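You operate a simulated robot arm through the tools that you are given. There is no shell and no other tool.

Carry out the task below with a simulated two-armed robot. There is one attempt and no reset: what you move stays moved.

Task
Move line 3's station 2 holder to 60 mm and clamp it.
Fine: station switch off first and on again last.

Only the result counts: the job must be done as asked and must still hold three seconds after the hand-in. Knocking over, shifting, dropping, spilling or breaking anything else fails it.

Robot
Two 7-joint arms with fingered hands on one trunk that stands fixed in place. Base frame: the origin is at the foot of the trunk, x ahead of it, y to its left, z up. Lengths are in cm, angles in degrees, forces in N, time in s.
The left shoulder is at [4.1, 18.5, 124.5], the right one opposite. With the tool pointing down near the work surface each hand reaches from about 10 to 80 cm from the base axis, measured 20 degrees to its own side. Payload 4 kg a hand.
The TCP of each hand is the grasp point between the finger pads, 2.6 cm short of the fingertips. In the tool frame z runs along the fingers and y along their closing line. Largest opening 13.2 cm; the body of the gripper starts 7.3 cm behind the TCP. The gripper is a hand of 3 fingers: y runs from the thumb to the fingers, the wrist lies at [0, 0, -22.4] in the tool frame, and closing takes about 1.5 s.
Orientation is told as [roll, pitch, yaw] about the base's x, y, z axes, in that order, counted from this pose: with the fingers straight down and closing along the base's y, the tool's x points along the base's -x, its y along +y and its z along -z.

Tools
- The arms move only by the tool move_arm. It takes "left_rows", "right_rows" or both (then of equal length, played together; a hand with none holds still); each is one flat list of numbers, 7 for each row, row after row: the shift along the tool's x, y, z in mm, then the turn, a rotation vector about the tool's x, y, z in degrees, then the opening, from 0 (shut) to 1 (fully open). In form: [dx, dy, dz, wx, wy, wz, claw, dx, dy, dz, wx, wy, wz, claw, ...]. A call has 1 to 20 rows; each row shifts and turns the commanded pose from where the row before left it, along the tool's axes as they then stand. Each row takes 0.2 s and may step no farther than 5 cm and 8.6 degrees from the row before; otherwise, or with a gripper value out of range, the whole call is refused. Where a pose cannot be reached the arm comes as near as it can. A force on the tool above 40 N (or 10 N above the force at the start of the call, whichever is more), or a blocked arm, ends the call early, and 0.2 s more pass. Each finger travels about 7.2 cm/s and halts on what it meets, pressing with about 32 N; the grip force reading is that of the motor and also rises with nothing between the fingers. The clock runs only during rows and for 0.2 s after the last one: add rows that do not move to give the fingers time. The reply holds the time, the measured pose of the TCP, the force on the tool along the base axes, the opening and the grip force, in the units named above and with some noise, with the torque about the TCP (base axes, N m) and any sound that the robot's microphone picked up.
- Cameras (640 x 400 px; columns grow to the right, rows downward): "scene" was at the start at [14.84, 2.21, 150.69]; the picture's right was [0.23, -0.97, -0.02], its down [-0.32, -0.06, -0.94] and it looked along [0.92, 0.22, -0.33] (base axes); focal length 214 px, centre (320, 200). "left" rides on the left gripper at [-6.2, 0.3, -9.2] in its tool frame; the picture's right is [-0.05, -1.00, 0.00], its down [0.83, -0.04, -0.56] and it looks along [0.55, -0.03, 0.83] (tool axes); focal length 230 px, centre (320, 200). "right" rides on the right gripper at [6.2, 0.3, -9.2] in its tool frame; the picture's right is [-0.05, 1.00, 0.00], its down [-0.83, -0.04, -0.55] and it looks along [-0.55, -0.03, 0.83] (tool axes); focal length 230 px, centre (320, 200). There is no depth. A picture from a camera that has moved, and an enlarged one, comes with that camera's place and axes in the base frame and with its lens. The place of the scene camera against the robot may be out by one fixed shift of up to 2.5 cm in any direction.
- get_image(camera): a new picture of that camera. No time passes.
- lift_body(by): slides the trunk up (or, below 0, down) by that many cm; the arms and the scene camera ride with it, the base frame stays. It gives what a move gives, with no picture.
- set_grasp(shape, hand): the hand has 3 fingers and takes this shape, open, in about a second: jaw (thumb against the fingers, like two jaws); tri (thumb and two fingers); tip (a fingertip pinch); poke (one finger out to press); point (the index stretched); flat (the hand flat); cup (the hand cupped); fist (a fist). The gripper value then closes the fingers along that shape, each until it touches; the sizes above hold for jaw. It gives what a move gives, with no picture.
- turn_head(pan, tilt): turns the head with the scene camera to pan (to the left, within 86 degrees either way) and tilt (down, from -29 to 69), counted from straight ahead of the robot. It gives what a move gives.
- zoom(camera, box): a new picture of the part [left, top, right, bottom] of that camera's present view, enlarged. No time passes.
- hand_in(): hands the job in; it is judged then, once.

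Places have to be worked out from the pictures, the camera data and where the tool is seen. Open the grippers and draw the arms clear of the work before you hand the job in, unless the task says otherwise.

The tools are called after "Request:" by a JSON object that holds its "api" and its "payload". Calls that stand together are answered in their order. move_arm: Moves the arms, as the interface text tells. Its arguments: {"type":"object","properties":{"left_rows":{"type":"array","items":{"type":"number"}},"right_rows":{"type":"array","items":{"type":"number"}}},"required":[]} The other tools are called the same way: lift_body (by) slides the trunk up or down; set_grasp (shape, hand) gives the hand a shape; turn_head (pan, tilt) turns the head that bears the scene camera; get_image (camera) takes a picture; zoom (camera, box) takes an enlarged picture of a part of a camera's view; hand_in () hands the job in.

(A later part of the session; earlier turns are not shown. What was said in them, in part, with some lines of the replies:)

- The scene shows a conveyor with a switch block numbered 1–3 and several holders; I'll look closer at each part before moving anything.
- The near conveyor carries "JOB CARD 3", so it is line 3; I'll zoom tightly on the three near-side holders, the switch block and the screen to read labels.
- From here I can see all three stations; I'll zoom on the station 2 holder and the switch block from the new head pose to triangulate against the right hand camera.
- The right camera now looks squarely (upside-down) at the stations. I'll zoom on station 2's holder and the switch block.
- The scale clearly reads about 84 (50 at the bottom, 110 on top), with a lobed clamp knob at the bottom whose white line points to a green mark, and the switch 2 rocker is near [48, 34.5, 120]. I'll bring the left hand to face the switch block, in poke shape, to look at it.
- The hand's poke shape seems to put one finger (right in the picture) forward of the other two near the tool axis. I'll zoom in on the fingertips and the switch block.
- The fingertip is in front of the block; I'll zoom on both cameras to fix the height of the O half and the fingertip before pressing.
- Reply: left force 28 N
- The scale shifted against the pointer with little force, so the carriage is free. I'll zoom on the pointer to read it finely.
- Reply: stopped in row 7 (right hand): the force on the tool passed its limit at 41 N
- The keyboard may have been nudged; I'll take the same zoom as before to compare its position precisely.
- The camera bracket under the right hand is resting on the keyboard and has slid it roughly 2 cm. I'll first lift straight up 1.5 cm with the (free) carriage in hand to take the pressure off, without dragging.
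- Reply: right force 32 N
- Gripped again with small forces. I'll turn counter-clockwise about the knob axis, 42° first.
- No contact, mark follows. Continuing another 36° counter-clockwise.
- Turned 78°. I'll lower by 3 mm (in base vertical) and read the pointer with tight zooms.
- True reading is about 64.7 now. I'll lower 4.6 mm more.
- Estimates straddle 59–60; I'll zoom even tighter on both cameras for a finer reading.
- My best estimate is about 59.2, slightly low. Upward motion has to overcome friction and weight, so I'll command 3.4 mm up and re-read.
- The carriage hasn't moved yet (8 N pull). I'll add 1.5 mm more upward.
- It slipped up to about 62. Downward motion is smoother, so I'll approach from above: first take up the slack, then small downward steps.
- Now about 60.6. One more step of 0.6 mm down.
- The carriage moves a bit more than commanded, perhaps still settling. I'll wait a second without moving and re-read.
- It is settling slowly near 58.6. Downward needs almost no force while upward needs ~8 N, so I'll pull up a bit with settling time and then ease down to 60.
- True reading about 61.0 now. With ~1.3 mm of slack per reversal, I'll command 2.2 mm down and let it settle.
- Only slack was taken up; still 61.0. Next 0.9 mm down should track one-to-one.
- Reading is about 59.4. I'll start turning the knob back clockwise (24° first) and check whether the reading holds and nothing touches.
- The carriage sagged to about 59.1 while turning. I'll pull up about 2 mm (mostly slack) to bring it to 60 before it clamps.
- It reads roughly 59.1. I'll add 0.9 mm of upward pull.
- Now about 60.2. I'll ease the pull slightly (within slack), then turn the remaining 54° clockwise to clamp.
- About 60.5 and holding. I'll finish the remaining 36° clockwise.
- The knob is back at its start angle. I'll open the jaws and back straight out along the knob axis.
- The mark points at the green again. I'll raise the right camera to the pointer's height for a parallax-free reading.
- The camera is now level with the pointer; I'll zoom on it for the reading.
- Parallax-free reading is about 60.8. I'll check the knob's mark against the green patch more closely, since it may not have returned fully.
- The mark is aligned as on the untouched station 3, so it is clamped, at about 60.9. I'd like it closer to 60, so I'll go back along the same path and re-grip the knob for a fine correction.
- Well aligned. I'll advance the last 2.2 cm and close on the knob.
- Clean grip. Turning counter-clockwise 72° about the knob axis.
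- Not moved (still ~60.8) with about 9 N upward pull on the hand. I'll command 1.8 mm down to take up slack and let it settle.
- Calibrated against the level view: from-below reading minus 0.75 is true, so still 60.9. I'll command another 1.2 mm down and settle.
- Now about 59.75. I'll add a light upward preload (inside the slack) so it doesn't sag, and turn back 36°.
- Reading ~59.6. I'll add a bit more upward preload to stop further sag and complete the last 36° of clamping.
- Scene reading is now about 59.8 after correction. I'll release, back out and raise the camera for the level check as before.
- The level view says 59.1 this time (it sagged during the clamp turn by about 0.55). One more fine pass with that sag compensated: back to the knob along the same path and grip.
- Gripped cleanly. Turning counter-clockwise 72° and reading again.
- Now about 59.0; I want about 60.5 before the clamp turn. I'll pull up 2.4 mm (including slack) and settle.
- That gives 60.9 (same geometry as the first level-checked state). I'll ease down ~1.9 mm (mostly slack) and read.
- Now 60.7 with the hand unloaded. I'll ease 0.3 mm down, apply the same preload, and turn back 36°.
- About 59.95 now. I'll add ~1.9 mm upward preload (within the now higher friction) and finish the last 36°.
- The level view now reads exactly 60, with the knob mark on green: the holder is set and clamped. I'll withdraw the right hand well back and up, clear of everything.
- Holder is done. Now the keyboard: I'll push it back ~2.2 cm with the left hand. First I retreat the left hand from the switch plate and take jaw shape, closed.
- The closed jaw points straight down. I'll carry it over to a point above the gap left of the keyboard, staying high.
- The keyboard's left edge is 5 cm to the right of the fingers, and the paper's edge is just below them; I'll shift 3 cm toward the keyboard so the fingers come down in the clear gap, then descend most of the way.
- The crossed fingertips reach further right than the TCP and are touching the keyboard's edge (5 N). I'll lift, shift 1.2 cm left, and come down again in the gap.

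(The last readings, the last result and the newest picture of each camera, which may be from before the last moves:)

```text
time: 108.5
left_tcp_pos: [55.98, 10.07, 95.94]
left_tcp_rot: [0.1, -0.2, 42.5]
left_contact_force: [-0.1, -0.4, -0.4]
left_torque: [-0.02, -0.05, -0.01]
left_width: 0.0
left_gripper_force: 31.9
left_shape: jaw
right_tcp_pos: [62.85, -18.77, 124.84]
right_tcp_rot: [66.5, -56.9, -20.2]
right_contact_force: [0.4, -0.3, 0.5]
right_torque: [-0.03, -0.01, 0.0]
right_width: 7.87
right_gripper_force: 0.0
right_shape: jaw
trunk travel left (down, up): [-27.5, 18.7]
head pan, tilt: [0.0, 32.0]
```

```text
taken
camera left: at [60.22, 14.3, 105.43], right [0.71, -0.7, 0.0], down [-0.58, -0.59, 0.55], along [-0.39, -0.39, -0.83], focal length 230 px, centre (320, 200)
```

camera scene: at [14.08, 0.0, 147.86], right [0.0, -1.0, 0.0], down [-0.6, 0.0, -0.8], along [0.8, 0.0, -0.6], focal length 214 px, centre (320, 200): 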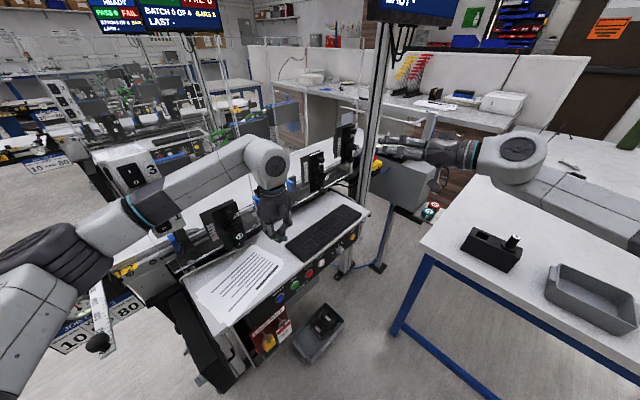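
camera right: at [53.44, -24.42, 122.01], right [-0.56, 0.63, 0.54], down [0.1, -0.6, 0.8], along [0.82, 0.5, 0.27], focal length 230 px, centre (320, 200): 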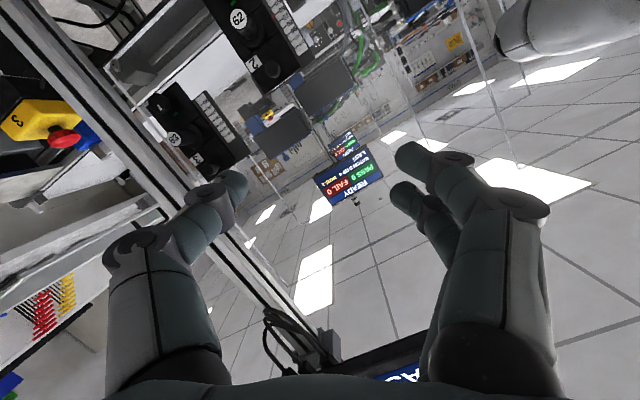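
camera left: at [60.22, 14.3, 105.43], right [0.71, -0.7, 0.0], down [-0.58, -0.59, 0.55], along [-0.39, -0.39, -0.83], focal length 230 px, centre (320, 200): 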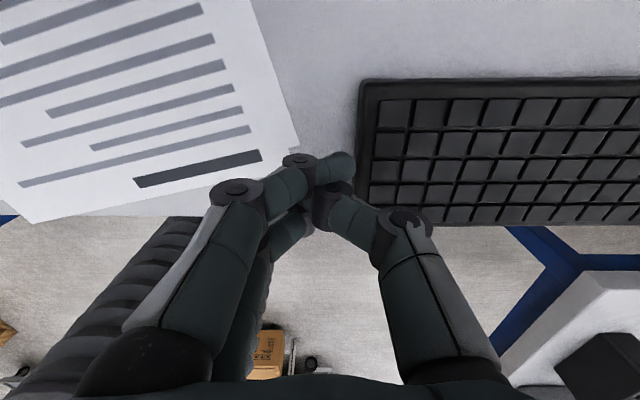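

The fingertips are now clear of both keyboard (0.6 cm) and paper. I'll descend in small steps until just at the desk.

Request:
{"api": "move_arm", "payload": {"left_rows": [0, 0, 15, 0, 0, 0, 0, 0, 0, 10, 0, 0, 0, 0, 0, 0, 8, 0, 0, 0, 0, 0, 0, 0, 0, 0, 0, 0]}}

Request:
{"api": "get_image", "payload": {"camera": "left"}}

Request:
{"api": "zoom", "payload": {"camera": "scene", "box": [220, 180, 380, 290]}}

```text
time: 109.5
left_tcp_pos: [55.83, 9.92, 93.17]
left_tcp_rot: [-0.1, -0.4, 42.5]
left_contact_force: [3.1, 0.7, 19.7]
left_torque: [0.04, 0.0, -0.03]
left_width: 0.0
left_gripper_force: 31.9
left_shape: jaw
right_tcp_pos: [62.78, -18.87, 124.89]
right_tcp_rot: [66.6, -57.0, -20.2]
right_contact_force: [0.6, -0.4, -0.1]
right_torque: [0.0, -0.03, -0.01]
right_width: 7.88
right_gripper_force: 0.2
right_shape: jaw
trunk travel left (down, up): [-27.5, 18.7]
head pan, tilt: [0.0, 32.0]
```

```text
taken
camera left: at [60.06, 14.21, 102.45], right [0.71, -0.7, 0.0], down [-0.59, -0.59, 0.55], along [-0.38, -0.4, -0.83], focal length 230 px, centre (320, 200)
```

left: 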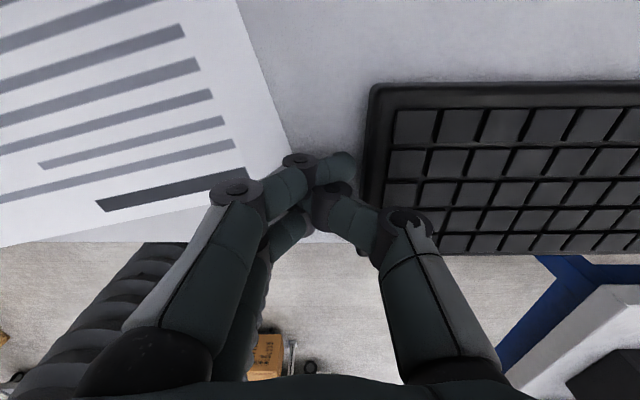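

```text
3.64 times, centred on (300, 235) of scene
camera zoom: at [14.3, 0.04, 147.87], right [0.0, -1.0, 0.0], down [-0.6, 0.0, -0.8], along [0.8, 0.0, -0.6], focal length 780 px, centre (393, 73)
```

zoom: 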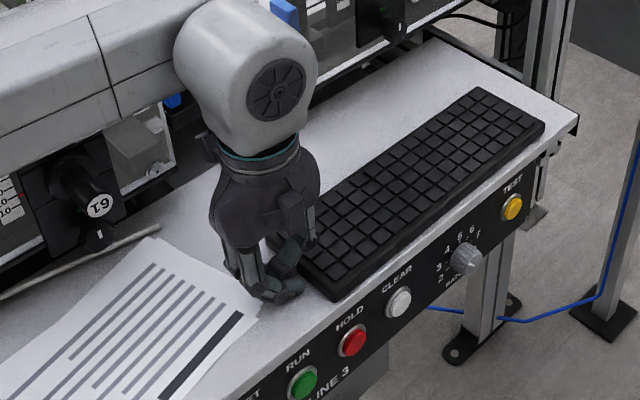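

The fingertips touched the desk (TCP 93.3). I'll raise 12 mm to clear the surface by a few millimetres and then push right 1.5 cm in small steps.

Request:
{"api": "move_arm", "payload": {"left_rows": [0, 0, -12, 0, 0, 0, 0, -0.2, -5, 0, 0, 0, 0, 0, -0.2, -5, 0, 0, 0, 0, 0, -0.2, -5, 0, 0, 0, 0, 0, 0, 0, 0, 0, 0, 0, 0]}}

Request:
{"api": "zoom", "payload": {"camera": "scene", "box": [280, 130, 420, 250]}}

Request:
{"api": "get_image", "payload": {"camera": "left"}}

```text
time: 110.7
left_tcp_pos: [56.75, 8.97, 93.87]
left_tcp_rot: [0.0, -0.2, 42.5]
left_contact_force: [-0.7, 0.9, -0.7]
left_torque: [0.01, -0.03, -0.02]
left_width: 0.01
left_gripper_force: 31.6
left_shape: jaw
right_tcp_pos: [62.84, -18.78, 124.76]
right_tcp_rot: [66.5, -57.1, -20.0]
right_contact_force: [0.0, 0.8, -0.4]
right_torque: [-0.04, -0.01, 0.0]
right_width: 7.87
right_gripper_force: 0.3
right_shape: jaw
trunk travel left (down, up): [-27.5, 18.7]
head pan, tilt: [0.0, 32.0]
```

```text
3.33 times, centred on (350, 190) of scene
camera zoom: at [14.42, 0.1, 147.82], right [0.0, -1.0, 0.0], down [-0.6, 0.0, -0.8], along [0.8, 0.0, -0.6], focal length 715 px, centre (220, 233)
```

zoom: 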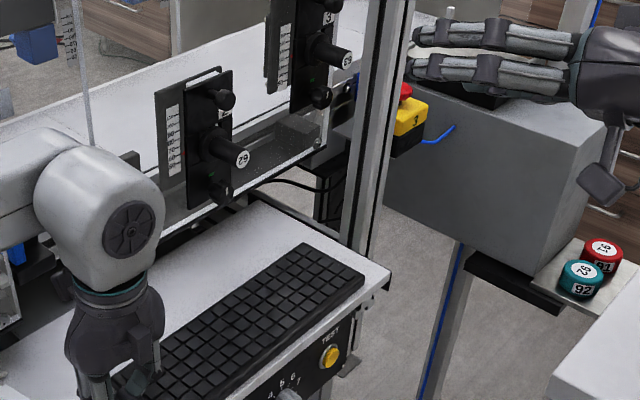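

```text
taken
camera left: at [61.12, 13.24, 103.29], right [0.71, -0.7, 0.0], down [-0.58, -0.59, 0.55], along [-0.39, -0.39, -0.83], focal length 230 px, centre (320, 200)
```

left: 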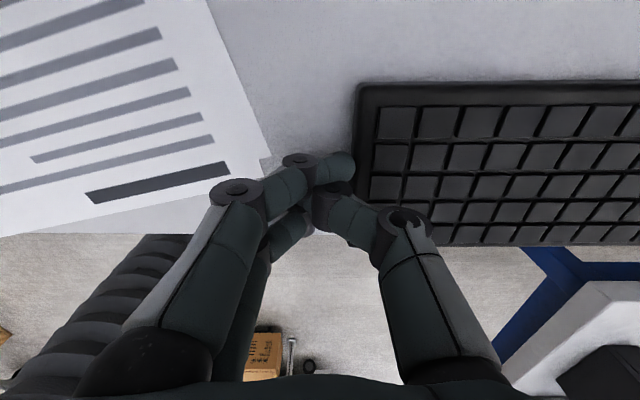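

The keyboard moved about 0.7 cm; roughly 1.2 cm remains by my earlier picture. I'll push 1.0 cm more and compare using the original head pose.

Request:
{"api": "move_arm", "payload": {"left_rows": [-0.2, -5, 0, 0, 0, 0, 0, -0.2, -5, 0, 0, 0, 0, 0, 0, 0, 0, 0, 0, 0, 0]}}

Request:
{"api": "zoom", "payload": {"camera": "scene", "box": [280, 130, 420, 250]}}

Request:
{"api": "turn_head", "payload": {"pan": 13.2, "tilt": 14}}

Request:
{"api": "zoom", "payload": {"camera": "scene", "box": [220, 180, 440, 320]}}

Request:
{"api": "get_image", "payload": {"camera": "scene"}}

```text
time: 111.5
left_tcp_pos: [57.54, 8.17, 94.06]
left_tcp_rot: [0.0, -0.2, 42.6]
left_contact_force: [-0.7, 0.7, 0.2]
left_torque: [0.01, 0.0, -0.05]
left_width: 0.0
left_gripper_force: 32.3
left_shape: jaw
right_tcp_pos: [62.85, -18.62, 124.8]
right_tcp_rot: [66.5, -56.9, -20.1]
right_contact_force: [0.4, -0.8, -0.2]
right_torque: [0.02, 0.0, 0.01]
right_width: 7.85
right_gripper_force: 0.1
right_shape: jaw
trunk travel left (down, up): [-27.5, 18.7]
head pan, tilt: [0.0, 32.0]
```

```text
3.33 times, centred on (350, 190) of scene
camera zoom: at [14.43, 0.09, 147.82], right [0.0, -1.0, 0.0], down [-0.6, 0.0, -0.8], along [0.8, 0.0, -0.6], focal length 715 px, centre (220, 233)
```

zoom: 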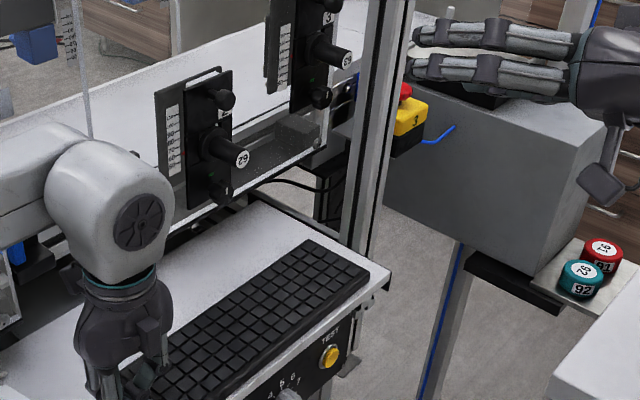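

```text
time: 112.3
left_tcp_pos: [57.51, 8.28, 94.05]
left_tcp_rot: [0.0, -0.2, 42.4]
left_contact_force: [-1.8, 0.6, 0.1]
left_torque: [0.03, 0.03, 0.02]
left_width: 0.0
left_gripper_force: 32.5
left_shape: jaw
right_tcp_pos: [62.78, -18.75, 124.81]
right_tcp_rot: [66.5, -56.9, -20.0]
right_contact_force: [0.0, 0.8, 0.2]
right_torque: [-0.02, -0.03, -0.02]
right_width: 7.89
right_gripper_force: 0.1
right_shape: jaw
trunk travel left (down, up): [-27.5, 18.7]
head pan, tilt: [13.2, 14.0]
```

```text
2.86 times, centred on (330, 250) of scene
camera zoom: at [14.84, 2.2, 150.69], right [0.23, -0.97, -0.02], down [-0.32, -0.06, -0.94], along [0.92, 0.22, -0.33], focal length 613 px, centre (291, 57)
```

zoom: 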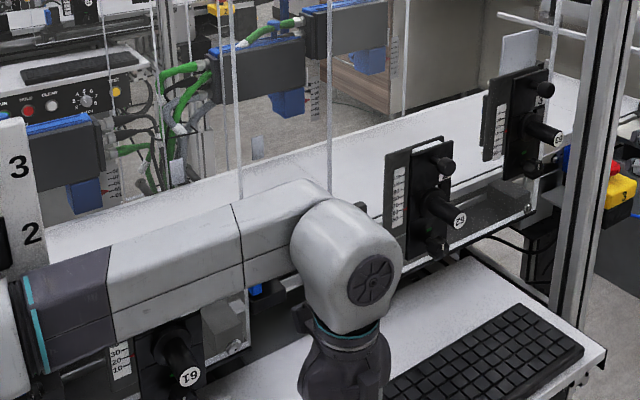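

```text
taken
camera scene: at [14.84, 2.2, 150.69], right [0.23, -0.97, -0.02], down [-0.32, -0.06, -0.94], along [0.92, 0.22, -0.33], focal length 214 px, centre (320, 200)
```

scene: 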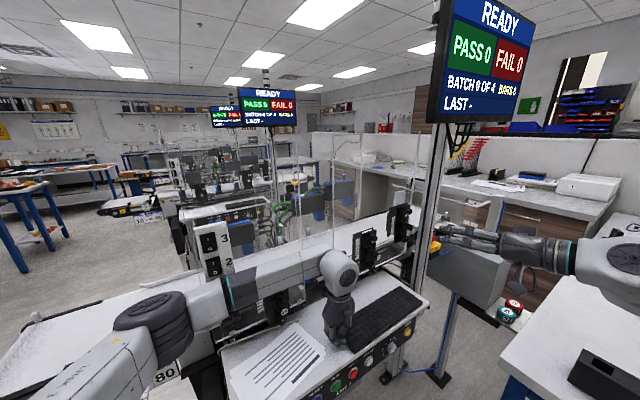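

In the original head pose the keyboard's corners now almost coincide with the first picture (right corner about 3 px short). I'll push 3 mm more and then lift the left hand clear.

Request:
{"api": "move_arm", "payload": {"left_rows": [-0.1, -3, 0, 0, 0, 0, 0, 0, 0, 0, 0, 0, 0, 0, 0, 3, 0, 0, 0, 0, 0, 0, 3, -40, 0, 0, 0, 0, 0, 0, -45, 0, 0, 0, 0, 0, 0, -45, 0, 0, 0, 0, 0, 0, -45, 0, 0, 0, 0]}}

Request:
{"api": "zoom", "payload": {"camera": "scene", "box": [220, 180, 440, 320]}}

Request:
{"api": "get_image", "payload": {"camera": "left"}}

```text
time: 113.9
left_tcp_pos: [57.31, 8.32, 111.4]
left_tcp_rot: [0.0, -0.1, 42.5]
left_contact_force: [0.4, 0.6, 0.0]
left_torque: [0.0, -0.01, 0.01]
left_width: 0.0
left_gripper_force: 32.7
left_shape: jaw
right_tcp_pos: [62.77, -18.71, 124.75]
right_tcp_rot: [66.6, -57.0, -20.1]
right_contact_force: [-0.4, 0.3, -0.8]
right_torque: [-0.03, -0.02, 0.02]
right_width: 7.86
right_gripper_force: 0.1
right_shape: jaw
trunk travel left (down, up): [-27.5, 18.7]
head pan, tilt: [13.2, 14.0]
```

```text
2.86 times, centred on (330, 250) of scene
camera zoom: at [14.76, 2.18, 150.71], right [0.23, -0.97, -0.02], down [-0.32, -0.06, -0.95], along [0.92, 0.22, -0.33], focal length 613 px, centre (291, 57)
```

zoom: 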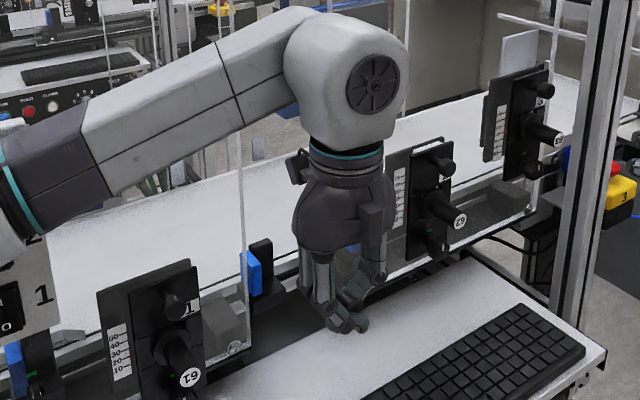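

```text
taken
camera left: at [61.52, 12.66, 120.78], right [0.71, -0.7, 0.0], down [-0.58, -0.59, 0.55], along [-0.39, -0.39, -0.83], focal length 230 px, centre (320, 200)
```

left: 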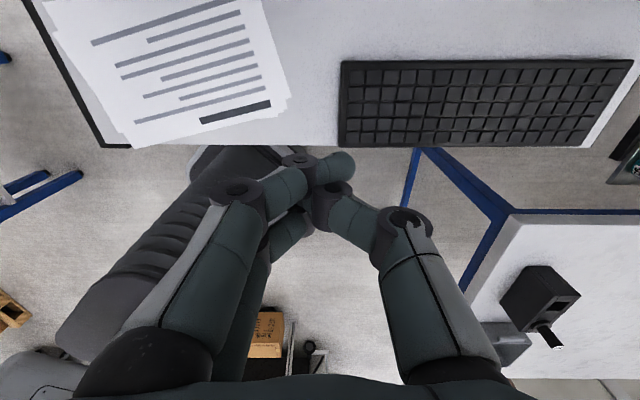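

The keyboard is back where it was in the first picture. Now the last step, the station switch: I'll carry the left hand back the way it came and open the jaw.

Request:
{"api": "move_arm", "payload": {"left_rows": [17, 37.4, -10.4, 0, 0, 0, 0, 17, 37.4, -10.4, 0, 0, 0, 0, 17, 37.4, -10.4, 0, 0, 0, 0, 17, 37.4, -10.4, 0, 0, 0, 0, 17, 37.4, -10.4, 0, 0, 0, 0, 17, 37.4, -10.4, 0, 0, 0, 0, 17, 37.4, -10.4, 0, 0, 0, 0, 0, 0, 0, 0, 0, 0, 0.5, 0, 0, 0, 0, 0, 0, 1, 0, 0, 0, 0, 0, 0, 1, 0, 0, 0, 0, 0, 0, 1, 0, 0, 0, 0, 0, 0, 1]}}

Request:
{"api": "set_grasp", "payload": {"hand": "left", "shape": "poke"}}

Request:
{"api": "move_arm", "payload": {"left_rows": [0, 0, 0, 0, -8.5, 0, 1, 0, 0, 0, 0, -8.5, 0, 1, 0, 0, 0, 0, -8.5, 0, 1, 0, 0, 0, 0, -8.5, 0, 1, 0, 0, 0, 0, -8.5, 0, 1, 0, 0, 0, 0, -8.5, 0, 1, 0, 0, 0, 0, -8.5, 0, 1, 0, 0, 0, 0, 0, 0, 1]}}

Request:
{"api": "get_image", "payload": {"camera": "left"}}

Request:
{"api": "get_image", "payload": {"camera": "scene"}}

```text
time: 116.5
left_tcp_pos: [30.85, 19.45, 118.73]
left_tcp_rot: [0.0, -0.2, 42.5]
left_contact_force: [0.6, -0.3, -0.2]
left_torque: [0.04, -0.02, -0.02]
left_width: 13.19
left_gripper_force: 0.1
left_shape: jaw
right_tcp_pos: [62.92, -18.71, 124.72]
right_tcp_rot: [66.6, -56.9, -20.0]
right_contact_force: [-0.2, 0.3, 0.1]
right_torque: [-0.03, 0.03, 0.0]
right_width: 7.88
right_gripper_force: 0.0
right_shape: jaw
trunk travel left (down, up): [-27.5, 18.7]
head pan, tilt: [13.2, 14.0]
```

```text
time: 117.4
left_tcp_pos: [30.88, 19.56, 118.68]
left_tcp_rot: [0.0, -0.2, 42.5]
left_contact_force: [-0.2, 0.1, 0.3]
left_torque: [-0.04, 0.0, -0.01]
left_width: 0.02
left_gripper_force: 0.0
left_shape: poke
right_tcp_pos: [62.89, -18.75, 124.77]
right_tcp_rot: [66.5, -56.8, -20.1]
right_contact_force: [-0.3, -0.1, 0.8]
right_torque: [-0.03, 0.05, -0.04]
right_width: 7.85
right_gripper_force: 0.1
right_shape: jaw
trunk travel left (down, up): [-27.5, 18.7]
head pan, tilt: [13.2, 14.0]
```

```text
time: 119.2
left_tcp_pos: [30.86, 19.75, 118.87]
left_tcp_rot: [0.0, -59.7, 42.6]
left_contact_force: [-0.1, 0.4, -0.6]
left_torque: [0.03, -0.02, 0.02]
left_width: 0.01
left_gripper_force: 0.1
left_shape: poke
right_tcp_pos: [62.85, -18.61, 124.77]
right_tcp_rot: [66.4, -57.0, -20.1]
right_contact_force: [0.9, 0.0, -0.2]
right_torque: [-0.04, 0.02, -0.01]
right_width: 7.87
right_gripper_force: 0.0
right_shape: jaw
trunk travel left (down, up): [-27.5, 18.7]
head pan, tilt: [13.2, 14.0]
```

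```text
taken
camera left: at [27.08, 16.66, 128.84], right [0.69, -0.72, 0.05], down [-0.63, -0.64, -0.44], along [0.34, 0.27, -0.9], focal length 230 px, centre (320, 200)
```

left: 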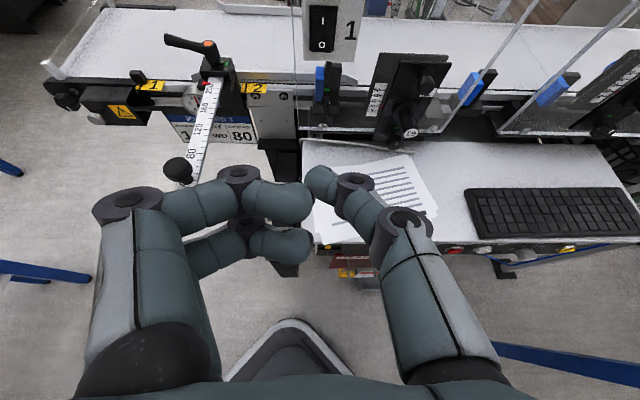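

```text
taken
camera scene: at [14.87, 2.32, 150.69], right [0.23, -0.97, -0.02], down [-0.32, -0.06, -0.94], along [0.92, 0.22, -0.33], focal length 214 px, centre (320, 200)
```

scene: 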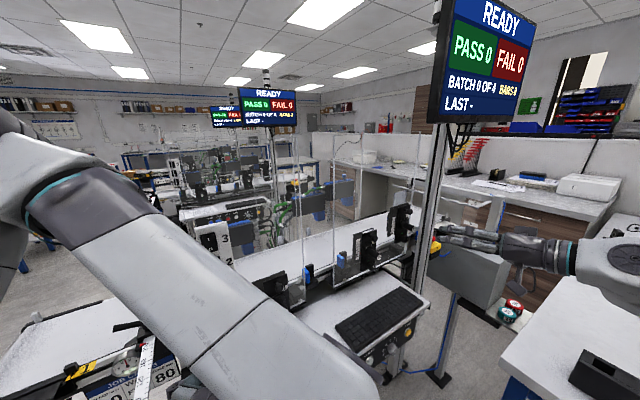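

The thumb is extended properly again. I'll move to about 5 cm in front of the I half (upper half) of switch 2.

Request:
{"api": "move_arm", "payload": {"left_rows": [-26.2, 0, 31.2, 0, 0, 0, 1, -26.2, 0, 31.2, 0, 0, 0, 1, -26.2, 0, 31.2, 0, 0, 0, 1, -26.2, 0, 31.2, 0, 0, 0, 1, 0, 0, 0, 0, 0, 0, 1]}}

Request:
{"api": "zoom", "payload": {"camera": "left", "box": [240, 20, 400, 220]}}

Request:
{"api": "get_image", "payload": {"camera": "scene"}}

Request:
{"api": "get_image", "payload": {"camera": "right"}}

```text
time: 120.4
left_tcp_pos: [42.53, 30.28, 121.54]
left_tcp_rot: [0.1, -59.7, 42.4]
left_contact_force: [-0.3, 0.0, 0.2]
left_torque: [0.05, 0.04, 0.0]
left_width: 0.0
left_gripper_force: 0.0
left_shape: poke
right_tcp_pos: [62.83, -18.79, 124.76]
right_tcp_rot: [66.6, -56.9, -20.2]
right_contact_force: [0.4, 0.6, 0.5]
right_torque: [0.01, 0.02, -0.01]
right_width: 7.86
right_gripper_force: 0.1
right_shape: jaw
trunk travel left (down, up): [-27.5, 18.7]
head pan, tilt: [13.2, 14.0]
```

```text
2.00 times, centred on (320, 120) of left
camera zoom: at [38.63, 27.19, 131.55], right [0.69, -0.72, 0.04], down [-0.63, -0.64, -0.44], along [0.34, 0.28, -0.9], focal length 460 px, centre (320, 360)
```

zoom: 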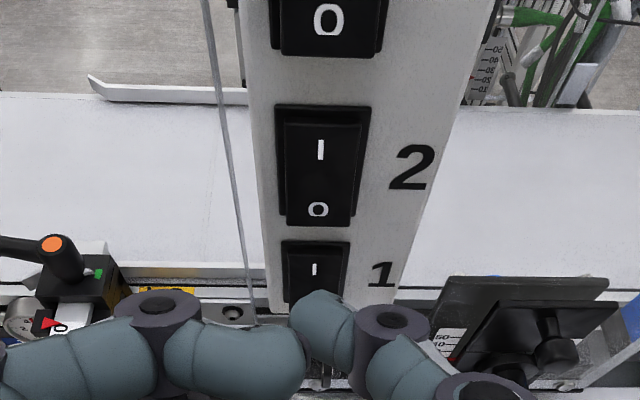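

```text
taken
camera scene: at [14.81, 2.08, 150.7], right [0.23, -0.97, -0.02], down [-0.32, -0.05, -0.94], along [0.92, 0.22, -0.33], focal length 214 px, centre (320, 200)
```

scene: 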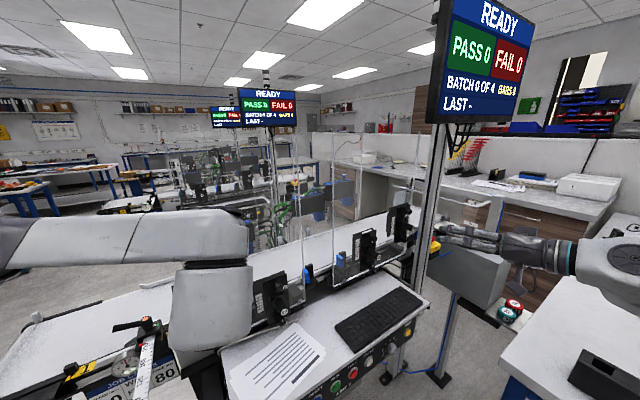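

```text
taken
camera right: at [53.72, -24.45, 121.88], right [-0.56, 0.63, 0.54], down [0.1, -0.6, 0.79], along [0.82, 0.5, 0.27], focal length 230 px, centre (320, 200)
```

right: 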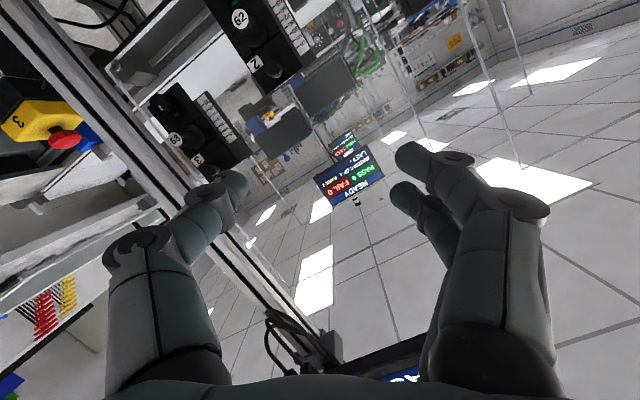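

Thumb and the I mark are aligned. I'll advance 3.3 cm and check with a zoom.

Request:
{"api": "move_arm", "payload": {"left_rows": [-8.3, 0, 14.3, 0, 0, 0, 1, -8.3, 0, 14.3, 0, 0, 0, 1, 0, 0, 0, 0, 0, 0, 1]}}

Request:
{"api": "zoom", "payload": {"camera": "left", "box": [270, 60, 380, 200]}}

```text
time: 121.2
left_tcp_pos: [44.97, 32.66, 121.52]
left_tcp_rot: [0.0, -59.7, 42.5]
left_contact_force: [1.0, -0.4, 0.0]
left_torque: [0.03, 0.02, 0.0]
left_width: 0.0
left_gripper_force: 0.0
left_shape: poke
right_tcp_pos: [62.82, -18.73, 124.89]
right_tcp_rot: [66.5, -56.9, -20.1]
right_contact_force: [0.1, -0.6, 0.9]
right_torque: [-0.02, 0.0, 0.0]
right_width: 7.88
right_gripper_force: 0.0
right_shape: jaw
trunk travel left (down, up): [-27.5, 18.7]
head pan, tilt: [13.2, 14.0]
```

```text
2.86 times, centred on (325, 130) of left
camera zoom: at [41.24, 29.53, 131.67], right [0.69, -0.72, 0.04], down [-0.63, -0.64, -0.44], along [0.34, 0.27, -0.9], focal length 657 px, centre (306, 400)
```

zoom: 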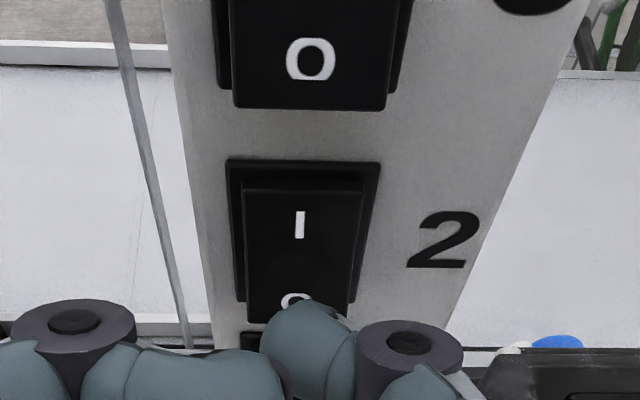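

About 1.7 cm to go to the I half; advancing in small steps.

Request:
{"api": "move_arm", "payload": {"left_rows": [-2, 0, 3.45, 0, 0, 0, 1, -2, 0, 3.45, 0, 0, 0, 1, -2, 0, 3.45, 0, 0, 0, 1]}}

Request:
{"api": "zoom", "payload": {"camera": "left", "box": [270, 60, 380, 200]}}

```text
time: 122.0
left_tcp_pos: [46.02, 33.54, 121.52]
left_tcp_rot: [-0.1, -59.6, 42.5]
left_contact_force: [0.4, 0.7, -0.8]
left_torque: [0.0, 0.0, 0.0]
left_width: 0.01
left_gripper_force: 0.1
left_shape: poke
right_tcp_pos: [62.96, -18.82, 124.76]
right_tcp_rot: [66.5, -56.9, -19.9]
right_contact_force: [0.0, -0.5, 0.2]
right_torque: [0.01, -0.01, 0.0]
right_width: 7.86
right_gripper_force: 0.1
right_shape: jaw
trunk travel left (down, up): [-27.5, 18.7]
head pan, tilt: [13.2, 14.0]
```

```text
2.86 times, centred on (325, 130) of left
camera zoom: at [42.15, 30.44, 131.6], right [0.69, -0.72, 0.04], down [-0.63, -0.64, -0.44], along [0.34, 0.27, -0.9], focal length 657 px, centre (306, 400)
```

zoom: 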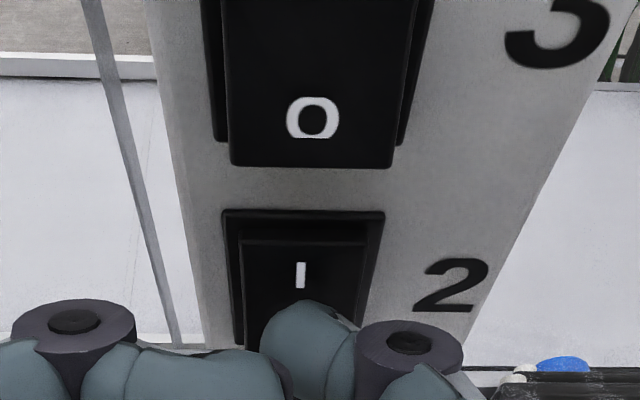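

Nearly touching. Two more 4 mm steps.

Request:
{"api": "move_arm", "payload": {"left_rows": [-2, 0, 3.45, 0, 0, 0, 1, -2, 0, 3.45, 0, 0, 0, 1]}}

Request:
{"api": "zoom", "payload": {"camera": "left", "box": [270, 60, 380, 200]}}

```text
time: 122.6
left_tcp_pos: [46.22, 33.48, 121.71]
left_tcp_rot: [0.3, -59.9, 42.0]
left_contact_force: [-17.9, -20.8, -4.8]
left_torque: [-0.31, 0.27, 0.03]
left_width: 0.02
left_gripper_force: 0.0
left_shape: poke
right_tcp_pos: [62.59, -19.14, 124.96]
right_tcp_rot: [67.0, -57.0, -20.4]
right_contact_force: [0.7, -0.1, -0.3]
right_torque: [0.0, 0.07, 0.01]
right_width: 7.87
right_gripper_force: 0.0
right_shape: jaw
trunk travel left (down, up): [-27.5, 18.7]
head pan, tilt: [13.2, 14.0]
```

```text
2.86 times, centred on (325, 130) of left
camera zoom: at [42.39, 30.45, 131.74], right [0.69, -0.72, 0.04], down [-0.64, -0.63, -0.44], along [0.34, 0.28, -0.9], focal length 657 px, centre (306, 400)
```

zoom: 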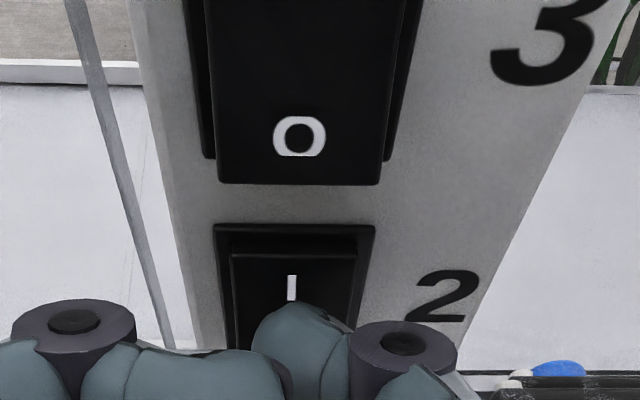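

28 N but no flip: the thumb is bearing near the rocker's pivot. I'll back off 1 cm, rise 1.3 cm, and push again.

Request:
{"api": "move_arm", "payload": {"left_rows": [6, 0, -10.3, 0, 0, 0, 1, -11.2, 0, -6.6, 0, 0, 0, 1, 0, 0, 0, 0, 0, 0, 1]}}

Request:
{"api": "zoom", "payload": {"camera": "left", "box": [270, 60, 380, 200]}}

```text
time: 123.4
left_tcp_pos: [45.76, 33.24, 122.79]
left_tcp_rot: [0.1, -59.7, 42.7]
left_contact_force: [0.2, 0.2, 0.2]
left_torque: [0.02, 0.02, -0.01]
left_width: 0.01
left_gripper_force: 0.1
left_shape: poke
right_tcp_pos: [62.77, -18.8, 124.78]
right_tcp_rot: [66.5, -56.9, -19.9]
right_contact_force: [-0.5, 0.3, 0.2]
right_torque: [0.02, -0.01, 0.0]
right_width: 7.86
right_gripper_force: 0.1
right_shape: jaw
trunk travel left (down, up): [-27.5, 18.7]
head pan, tilt: [13.2, 14.0]
```

```text
2.86 times, centred on (325, 130) of left
camera zoom: at [41.96, 30.16, 132.94], right [0.69, -0.72, 0.05], down [-0.63, -0.64, -0.44], along [0.34, 0.27, -0.9], focal length 657 px, centre (306, 400)
```

zoom: 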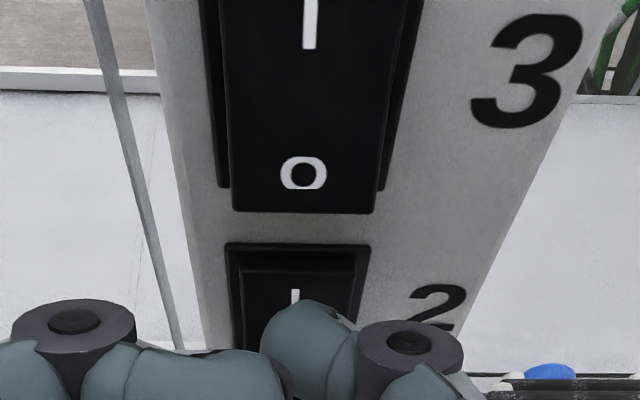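

Now the thumb covers the I mark. Pushing forward in small steps.

Request:
{"api": "move_arm", "payload": {"left_rows": [-1.5, 0, 2.6, 0, 0, 0, 1, -1.5, 0, 2.6, 0, 0, 0, 1, -1.5, 0, 2.6, 0, 0, 0, 1]}}

Request:
{"api": "zoom", "payload": {"camera": "left", "box": [270, 60, 380, 200]}}

```text
time: 124.2
left_tcp_pos: [46.27, 33.65, 122.94]
left_tcp_rot: [0.2, -59.7, 42.1]
left_contact_force: [-8.0, -10.7, -1.1]
left_torque: [-0.1, 0.1, -0.02]
left_width: 0.0
left_gripper_force: 0.1
left_shape: poke
right_tcp_pos: [62.65, -18.86, 124.85]
right_tcp_rot: [66.7, -57.0, -20.2]
right_contact_force: [0.3, -0.1, 1.0]
right_torque: [-0.01, 0.0, 0.02]
right_width: 7.88
right_gripper_force: 0.1
right_shape: jaw
trunk travel left (down, up): [-27.5, 18.7]
head pan, tilt: [13.2, 14.0]
```

```text
2.86 times, centred on (325, 130) of left
camera zoom: at [42.44, 30.56, 132.94], right [0.69, -0.72, 0.04], down [-0.63, -0.64, -0.44], along [0.34, 0.28, -0.9], focal length 657 px, centre (306, 400)
```

zoom: 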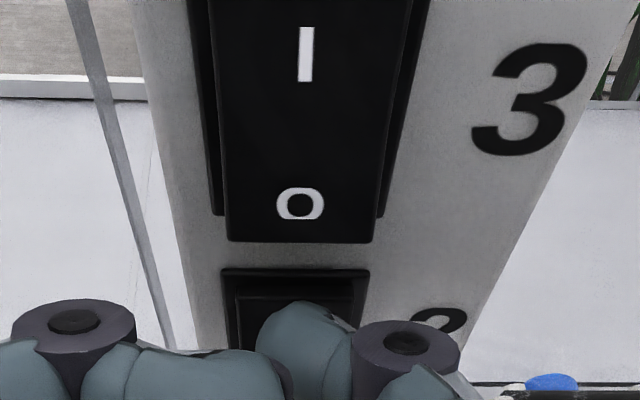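

13 N contact so far; a little further to flip the rocker.

Request:
{"api": "move_arm", "payload": {"left_rows": [-1.5, 0, 2.6, 0, 0, 0, 1, -1.5, 0, 2.6, 0, 0, 0, 1]}}

Request:
{"api": "zoom", "payload": {"camera": "left", "box": [270, 60, 380, 200]}}

```text
time: 124.8
left_tcp_pos: [46.51, 33.9, 123.26]
left_tcp_rot: [0.0, -60.0, 42.4]
left_contact_force: [-16.5, -20.4, 8.5]
left_torque: [-0.06, 0.05, 0.0]
left_width: 0.01
left_gripper_force: 0.2
left_shape: poke
right_tcp_pos: [62.46, -19.16, 124.92]
right_tcp_rot: [67.0, -57.0, -20.4]
right_contact_force: [0.1, 0.2, 0.1]
right_torque: [-0.04, 0.0, 0.01]
right_width: 7.87
right_gripper_force: 0.1
right_shape: jaw
trunk travel left (down, up): [-27.5, 18.7]
head pan, tilt: [13.2, 14.0]
```

```text
2.86 times, centred on (325, 130) of left
camera zoom: at [42.58, 30.67, 133.24], right [0.69, -0.72, 0.05], down [-0.63, -0.64, -0.44], along [0.35, 0.28, -0.9], focal length 657 px, centre (306, 400)
```

zoom: 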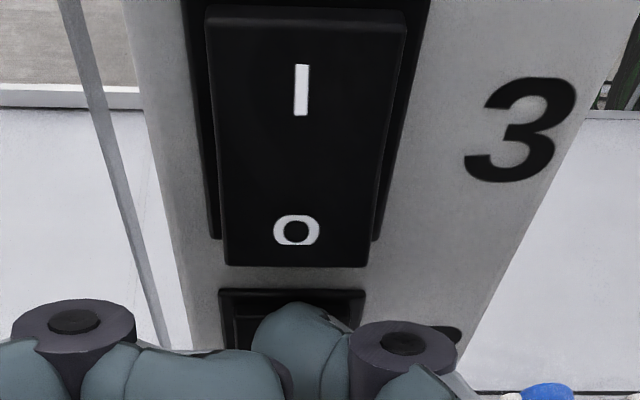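

The force turned upward, so the thumb may be riding over the rocker's top edge. I'll back off and look at its state.

Request:
{"api": "move_arm", "payload": {"left_rows": [6, 0, -10.3, 0, 0, 0, 1, 10, 0, -17.3, 0, 0, 0, 1, 0, 0, 0, 0, 0, 0, 1]}}

Request:
{"api": "zoom", "payload": {"camera": "left", "box": [240, 20, 400, 220]}}

Request:
{"api": "zoom", "payload": {"camera": "scene", "box": [180, 200, 280, 300]}}

```text
time: 125.6
left_tcp_pos: [44.45, 32.07, 122.74]
left_tcp_rot: [0.1, -59.7, 42.7]
left_contact_force: [0.4, 0.1, 0.1]
left_torque: [-0.06, -0.02, -0.02]
left_width: 0.0
left_gripper_force: 0.1
left_shape: poke
right_tcp_pos: [62.75, -18.71, 124.72]
right_tcp_rot: [66.5, -56.9, -20.1]
right_contact_force: [0.1, -0.5, 0.3]
right_torque: [0.0, 0.02, 0.0]
right_width: 7.91
right_gripper_force: 0.1
right_shape: jaw
trunk travel left (down, up): [-27.5, 18.7]
head pan, tilt: [13.2, 14.0]
```

```text
2.00 times, centred on (320, 120) of left
camera zoom: at [40.67, 29.04, 132.94], right [0.69, -0.72, 0.04], down [-0.63, -0.64, -0.44], along [0.34, 0.27, -0.9], focal length 460 px, centre (320, 360)
```

zoom: 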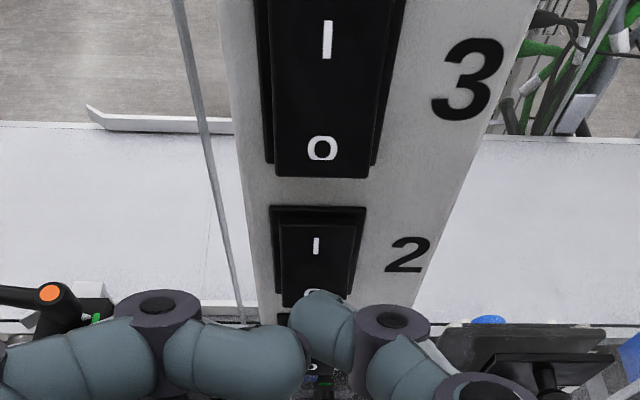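

```text
4.00 times, centred on (230, 250) of scene
camera zoom: at [14.82, 2.22, 150.7], right [0.23, -0.97, -0.02], down [-0.32, -0.06, -0.94], along [0.92, 0.22, -0.33], focal length 858 px, centre (680, 0)
```

zoom: 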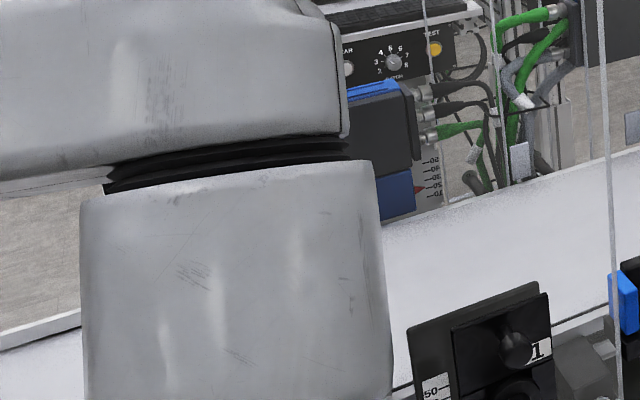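

The rocker's gap at the top and its protruding bottom now look like the "on" state. I'll retreat further to view the whole block and compare switch 2 with 1 and 3.

Request:
{"api": "move_arm", "payload": {"left_rows": [24.3, 0, -41.8, 0, 0, 0, 1, 15, 0, -25.9, 0, 0, 0, 1, 0, 0, 0, 0, 0, 0, 1]}}

Request:
{"api": "zoom", "payload": {"camera": "left", "box": [250, 0, 400, 150]}}

Request:
{"api": "get_image", "payload": {"camera": "left"}}

```text
time: 126.4
left_tcp_pos: [38.68, 26.99, 122.86]
left_tcp_rot: [-0.1, -59.6, 42.6]
left_contact_force: [-0.1, 0.0, 0.0]
left_torque: [-0.02, -0.02, 0.02]
left_width: 0.0
left_gripper_force: 0.1
left_shape: poke
right_tcp_pos: [63.0, -18.66, 124.78]
right_tcp_rot: [66.4, -56.9, -19.9]
right_contact_force: [0.2, 0.2, -1.0]
right_torque: [0.0, 0.04, 0.0]
right_width: 7.89
right_gripper_force: 0.0
right_shape: jaw
trunk travel left (down, up): [-27.5, 18.7]
head pan, tilt: [13.2, 14.0]
```

```text
2.67 times, centred on (325, 75) of left
camera zoom: at [34.95, 23.8, 132.97], right [0.69, -0.72, 0.05], down [-0.63, -0.64, -0.44], along [0.34, 0.27, -0.9], focal length 614 px, centre (307, 533)
```

zoom: 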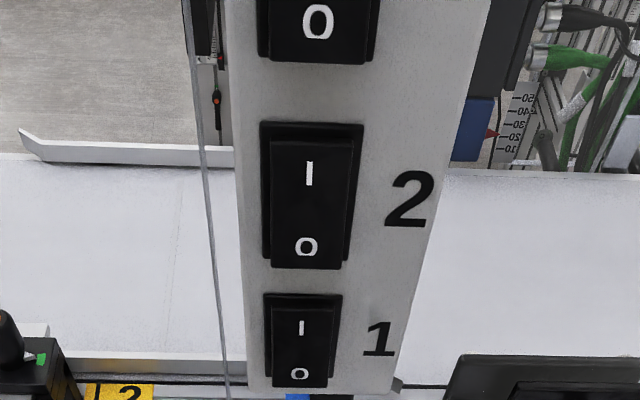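

```text
taken
camera left: at [34.95, 23.8, 132.97], right [0.69, -0.72, 0.05], down [-0.63, -0.64, -0.44], along [0.34, 0.27, -0.9], focal length 230 px, centre (320, 200)
```

left: 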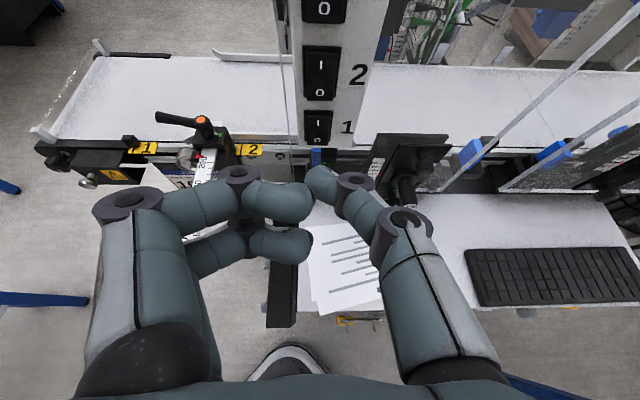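

Switch 2's rocker matches switch 1 (on). I'll withdraw the left arm to its starting area so the scene camera can confirm the block from the front.

Request:
{"api": "move_arm", "payload": {"left_rows": [17, 0, -29.3, 0, 0, 0, 1, 17, 0, -29.3, 0, 0, 0, 1, 17, 0, -29.3, 0, 0, 0, 1, 0, 0, 0, 0, 8.5, 0, 1, 0, 0, 0, 0, 8.5, 0, 1, 0, 0, 0, 0, 8.5, 0, 1, 0, 0, 0, 0, 8.5, 0, 1, 0, 0, 0, 0, 8.5, 0, 1, 0, 0, 0, 0, 8.5, 0, 1, 0, 0, 0, 0, 8.5, 0, 1, 0, 0, -45, 0, 0, 8.5, 1, 0, 0, -45, 0, 0, 8.5, 1, 0, 0, -45, 0, 0, 8.5, 1, 0, 0, -45, 0, 0, 8.5, 1, 0, 0, -35, 0, 0, 8.5, 1, 0, 0, 0, 0, 0, 0, 1]}}

Request:
{"api": "get_image", "payload": {"camera": "scene"}}

Request:
{"api": "zoom", "payload": {"camera": "scene", "box": [180, 210, 260, 300]}}

```text
time: 129.8
left_tcp_pos: [31.29, 19.92, 144.19]
left_tcp_rot: [0.1, -0.1, 0.0]
left_contact_force: [0.3, -0.6, -0.2]
left_torque: [0.04, 0.0, 0.0]
left_width: 0.01
left_gripper_force: 0.1
left_shape: poke
right_tcp_pos: [62.96, -18.61, 124.74]
right_tcp_rot: [66.4, -56.8, -20.0]
right_contact_force: [-0.5, 0.7, -0.1]
right_torque: [0.01, 0.02, 0.01]
right_width: 7.87
right_gripper_force: 0.1
right_shape: jaw
trunk travel left (down, up): [-27.5, 18.7]
head pan, tilt: [13.2, 14.0]
```

```text
taken
camera scene: at [14.94, 2.29, 150.68], right [0.23, -0.97, -0.02], down [-0.32, -0.06, -0.94], along [0.92, 0.22, -0.33], focal length 214 px, centre (320, 200)
```

scene: 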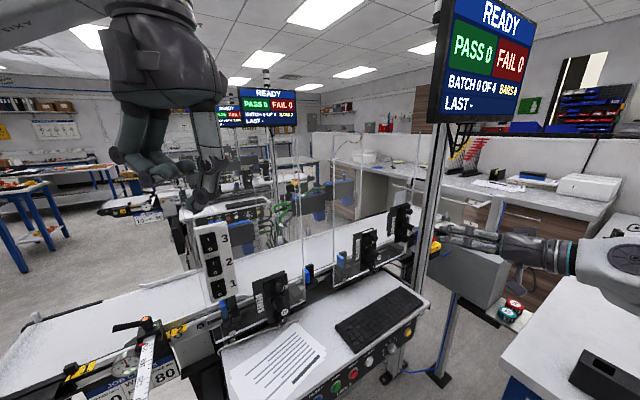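

```text
4.44 times, centred on (220, 255) of scene
camera zoom: at [14.94, 2.29, 150.68], right [0.23, -0.97, -0.02], down [-0.32, -0.06, -0.94], along [0.92, 0.22, -0.33], focal length 953 px, centre (764, -44)
```

zoom: 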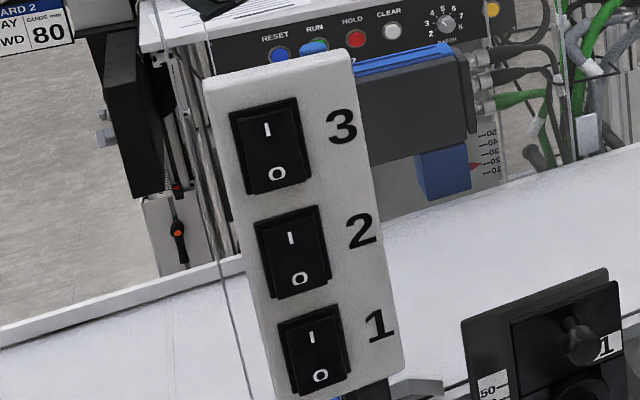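

The switch block looks identical to the first picture, so station 2 is on again. I'll double-check the holder, keyboard and paper against the initial view.

Request:
{"api": "zoom", "payload": {"camera": "scene", "box": [220, 180, 440, 320]}}

Request:
{"api": "zoom", "payload": {"camera": "scene", "box": [335, 210, 415, 280]}}

Request:
{"api": "zoom", "payload": {"camera": "scene", "box": [60, 200, 300, 400]}}

Request:
{"api": "zoom", "payload": {"camera": "scene", "box": [320, 270, 440, 360]}}

```text
2.86 times, centred on (330, 250) of scene
camera zoom: at [14.94, 2.29, 150.68], right [0.23, -0.97, -0.02], down [-0.32, -0.06, -0.94], along [0.92, 0.22, -0.33], focal length 613 px, centre (291, 57)
```

zoom: 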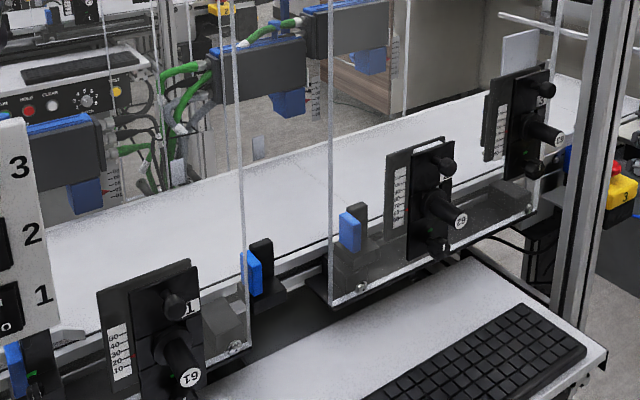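

```text
5.71 times, centred on (375, 245) of scene
camera zoom: at [14.94, 2.29, 150.68], right [0.23, -0.97, -0.02], down [-0.32, -0.06, -0.94], along [0.92, 0.22, -0.33], focal length 1226 px, centre (6, -57)
```

zoom: 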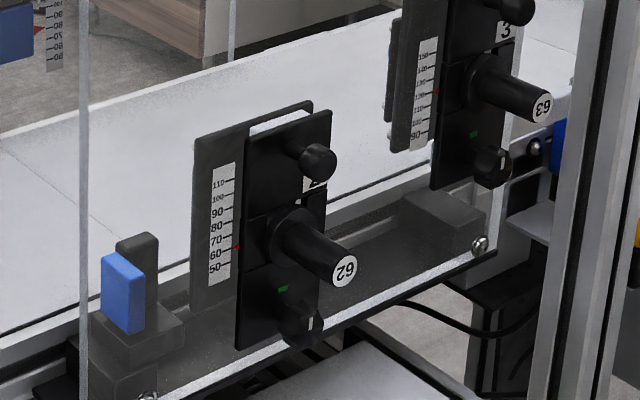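

```text
2.00 times, centred on (180, 300) of scene
camera zoom: at [14.94, 2.29, 150.68], right [0.23, -0.97, -0.02], down [-0.32, -0.06, -0.94], along [0.92, 0.22, -0.33], focal length 429 px, centre (600, 0)
```

zoom: 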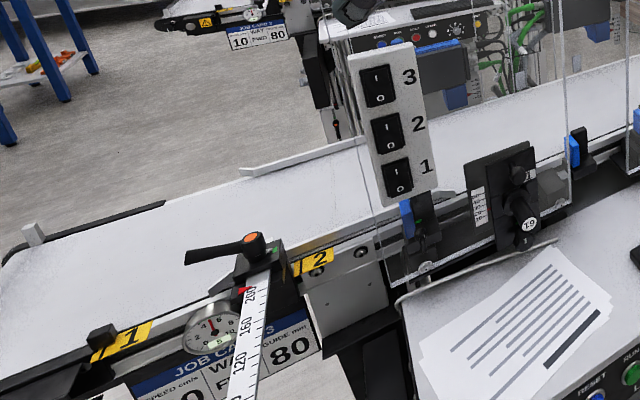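

```text
4.44 times, centred on (380, 315) of scene
camera zoom: at [14.94, 2.29, 150.68], right [0.23, -0.97, -0.02], down [-0.32, -0.06, -0.94], along [0.92, 0.22, -0.33], focal length 953 px, centre (53, -311)
```

zoom: 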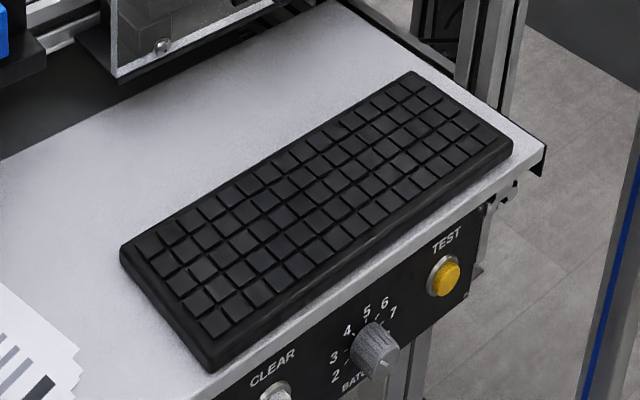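

Everything matches: holder at 60 with the mark on green, switch 2 on, keyboard and paper where they were. I'll open both hands and draw the right arm back.

Request:
{"api": "move_arm", "payload": {"right_rows": [0, 0, -40, 0, 0, 0, 0.8, 0, 0, -45, 0, 0, 0, 1, 0, 0, -45, 0, 0, 0, 1, 0, 0, -45, 0, 0, 0, 1, 0, 0, 0, 0, 0, 0, 1, 0, 0, 0, 0, 0, 0, 1]}}

Request:
{"api": "set_grasp", "payload": {"hand": "left", "shape": "jaw"}}

Request:
{"api": "get_image", "payload": {"camera": "scene"}}

Request:
{"api": "zoom", "payload": {"camera": "scene", "box": [335, 210, 415, 280]}}

```text
time: 131.2
left_tcp_pos: [31.17, 19.72, 144.31]
left_tcp_rot: [0.1, -0.2, 0.0]
left_contact_force: [0.3, 0.8, -0.4]
left_torque: [0.03, -0.02, 0.01]
left_width: 0.0
left_gripper_force: 0.1
left_shape: poke
right_tcp_pos: [51.73, -32.01, 128.68]
right_tcp_rot: [66.5, -56.9, -20.0]
right_contact_force: [-0.2, -0.1, -0.2]
right_torque: [0.04, 0.01, -0.02]
right_width: 13.19
right_gripper_force: 0.1
right_shape: jaw
trunk travel left (down, up): [-27.5, 18.7]
head pan, tilt: [13.2, 14.0]
```

```text
time: 132.1
left_tcp_pos: [31.23, 19.84, 144.37]
left_tcp_rot: [0.1, -0.2, 0.0]
left_contact_force: [-0.6, 0.2, -0.5]
left_torque: [0.0, -0.01, 0.0]
left_width: 13.18
left_gripper_force: 0.0
left_shape: jaw
right_tcp_pos: [51.51, -32.05, 128.73]
right_tcp_rot: [66.6, -57.0, -20.0]
right_contact_force: [0.5, -0.2, 0.2]
right_torque: [-0.01, -0.01, -0.04]
right_width: 13.2
right_gripper_force: 0.1
right_shape: jaw
trunk travel left (down, up): [-27.5, 18.7]
head pan, tilt: [13.2, 14.0]
```

```text
taken
camera scene: at [14.84, 2.21, 150.7], right [0.23, -0.97, -0.02], down [-0.32, -0.06, -0.94], along [0.92, 0.22, -0.33], focal length 214 px, centre (320, 200)
```

scene: 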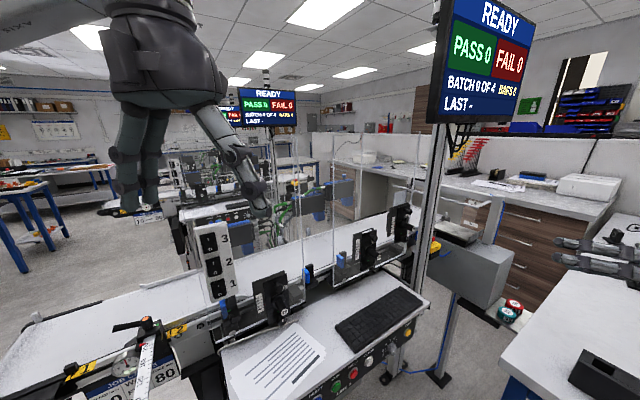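

```text
5.71 times, centred on (375, 245) of scene
camera zoom: at [14.84, 2.21, 150.7], right [0.23, -0.97, -0.02], down [-0.32, -0.06, -0.94], along [0.92, 0.22, -0.33], focal length 1226 px, centre (6, -57)
```

zoom: 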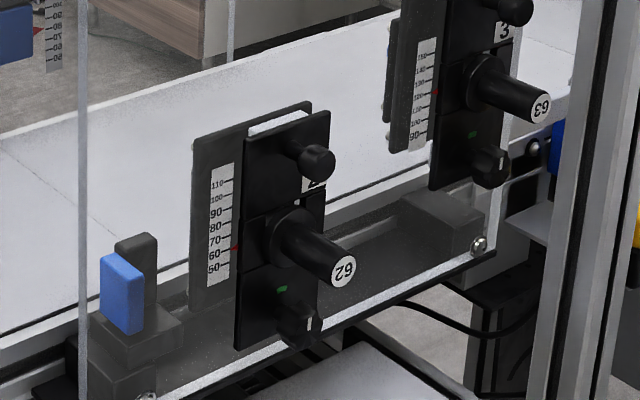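

Both hands are open and clear, the holder stands clamped at 60 mm with its mark on green, and switch 2 is on. Handing in the job.

Request:
{"api": "hand_in", "payload": {}}

```text
The job is handed in.
```

Line 3's station 2 holder is at 60 mm and clamped, and I've handed the job in. I don't have the judge's result.

- **Station switch:** I turned switch 2 off before touching the holder. I turned it back on after everything else, and it now looks the same as in the first picture.
- **Holder:** it stood at about 84 mm at the start. My last reading, with the camera level with the pointer, showed it right on the 60 mm mark. The clamp knob's white line points at the green mark again, as on station 3.
- **Keyboard:** while I was working the clamp, the camera bracket on the right hand slid the desk keyboard about 2 cm to the left. I pushed it back, and its corners line up with the first picture to within a few millimetres. If the judge counts any shift at all, this is the risk.
- **Other contact:** my fingertips also pressed briefly on the keyboard's edge and on the desk top. The pictures show nothing else moved.

Both grippers are open and the arms are clear of the line.
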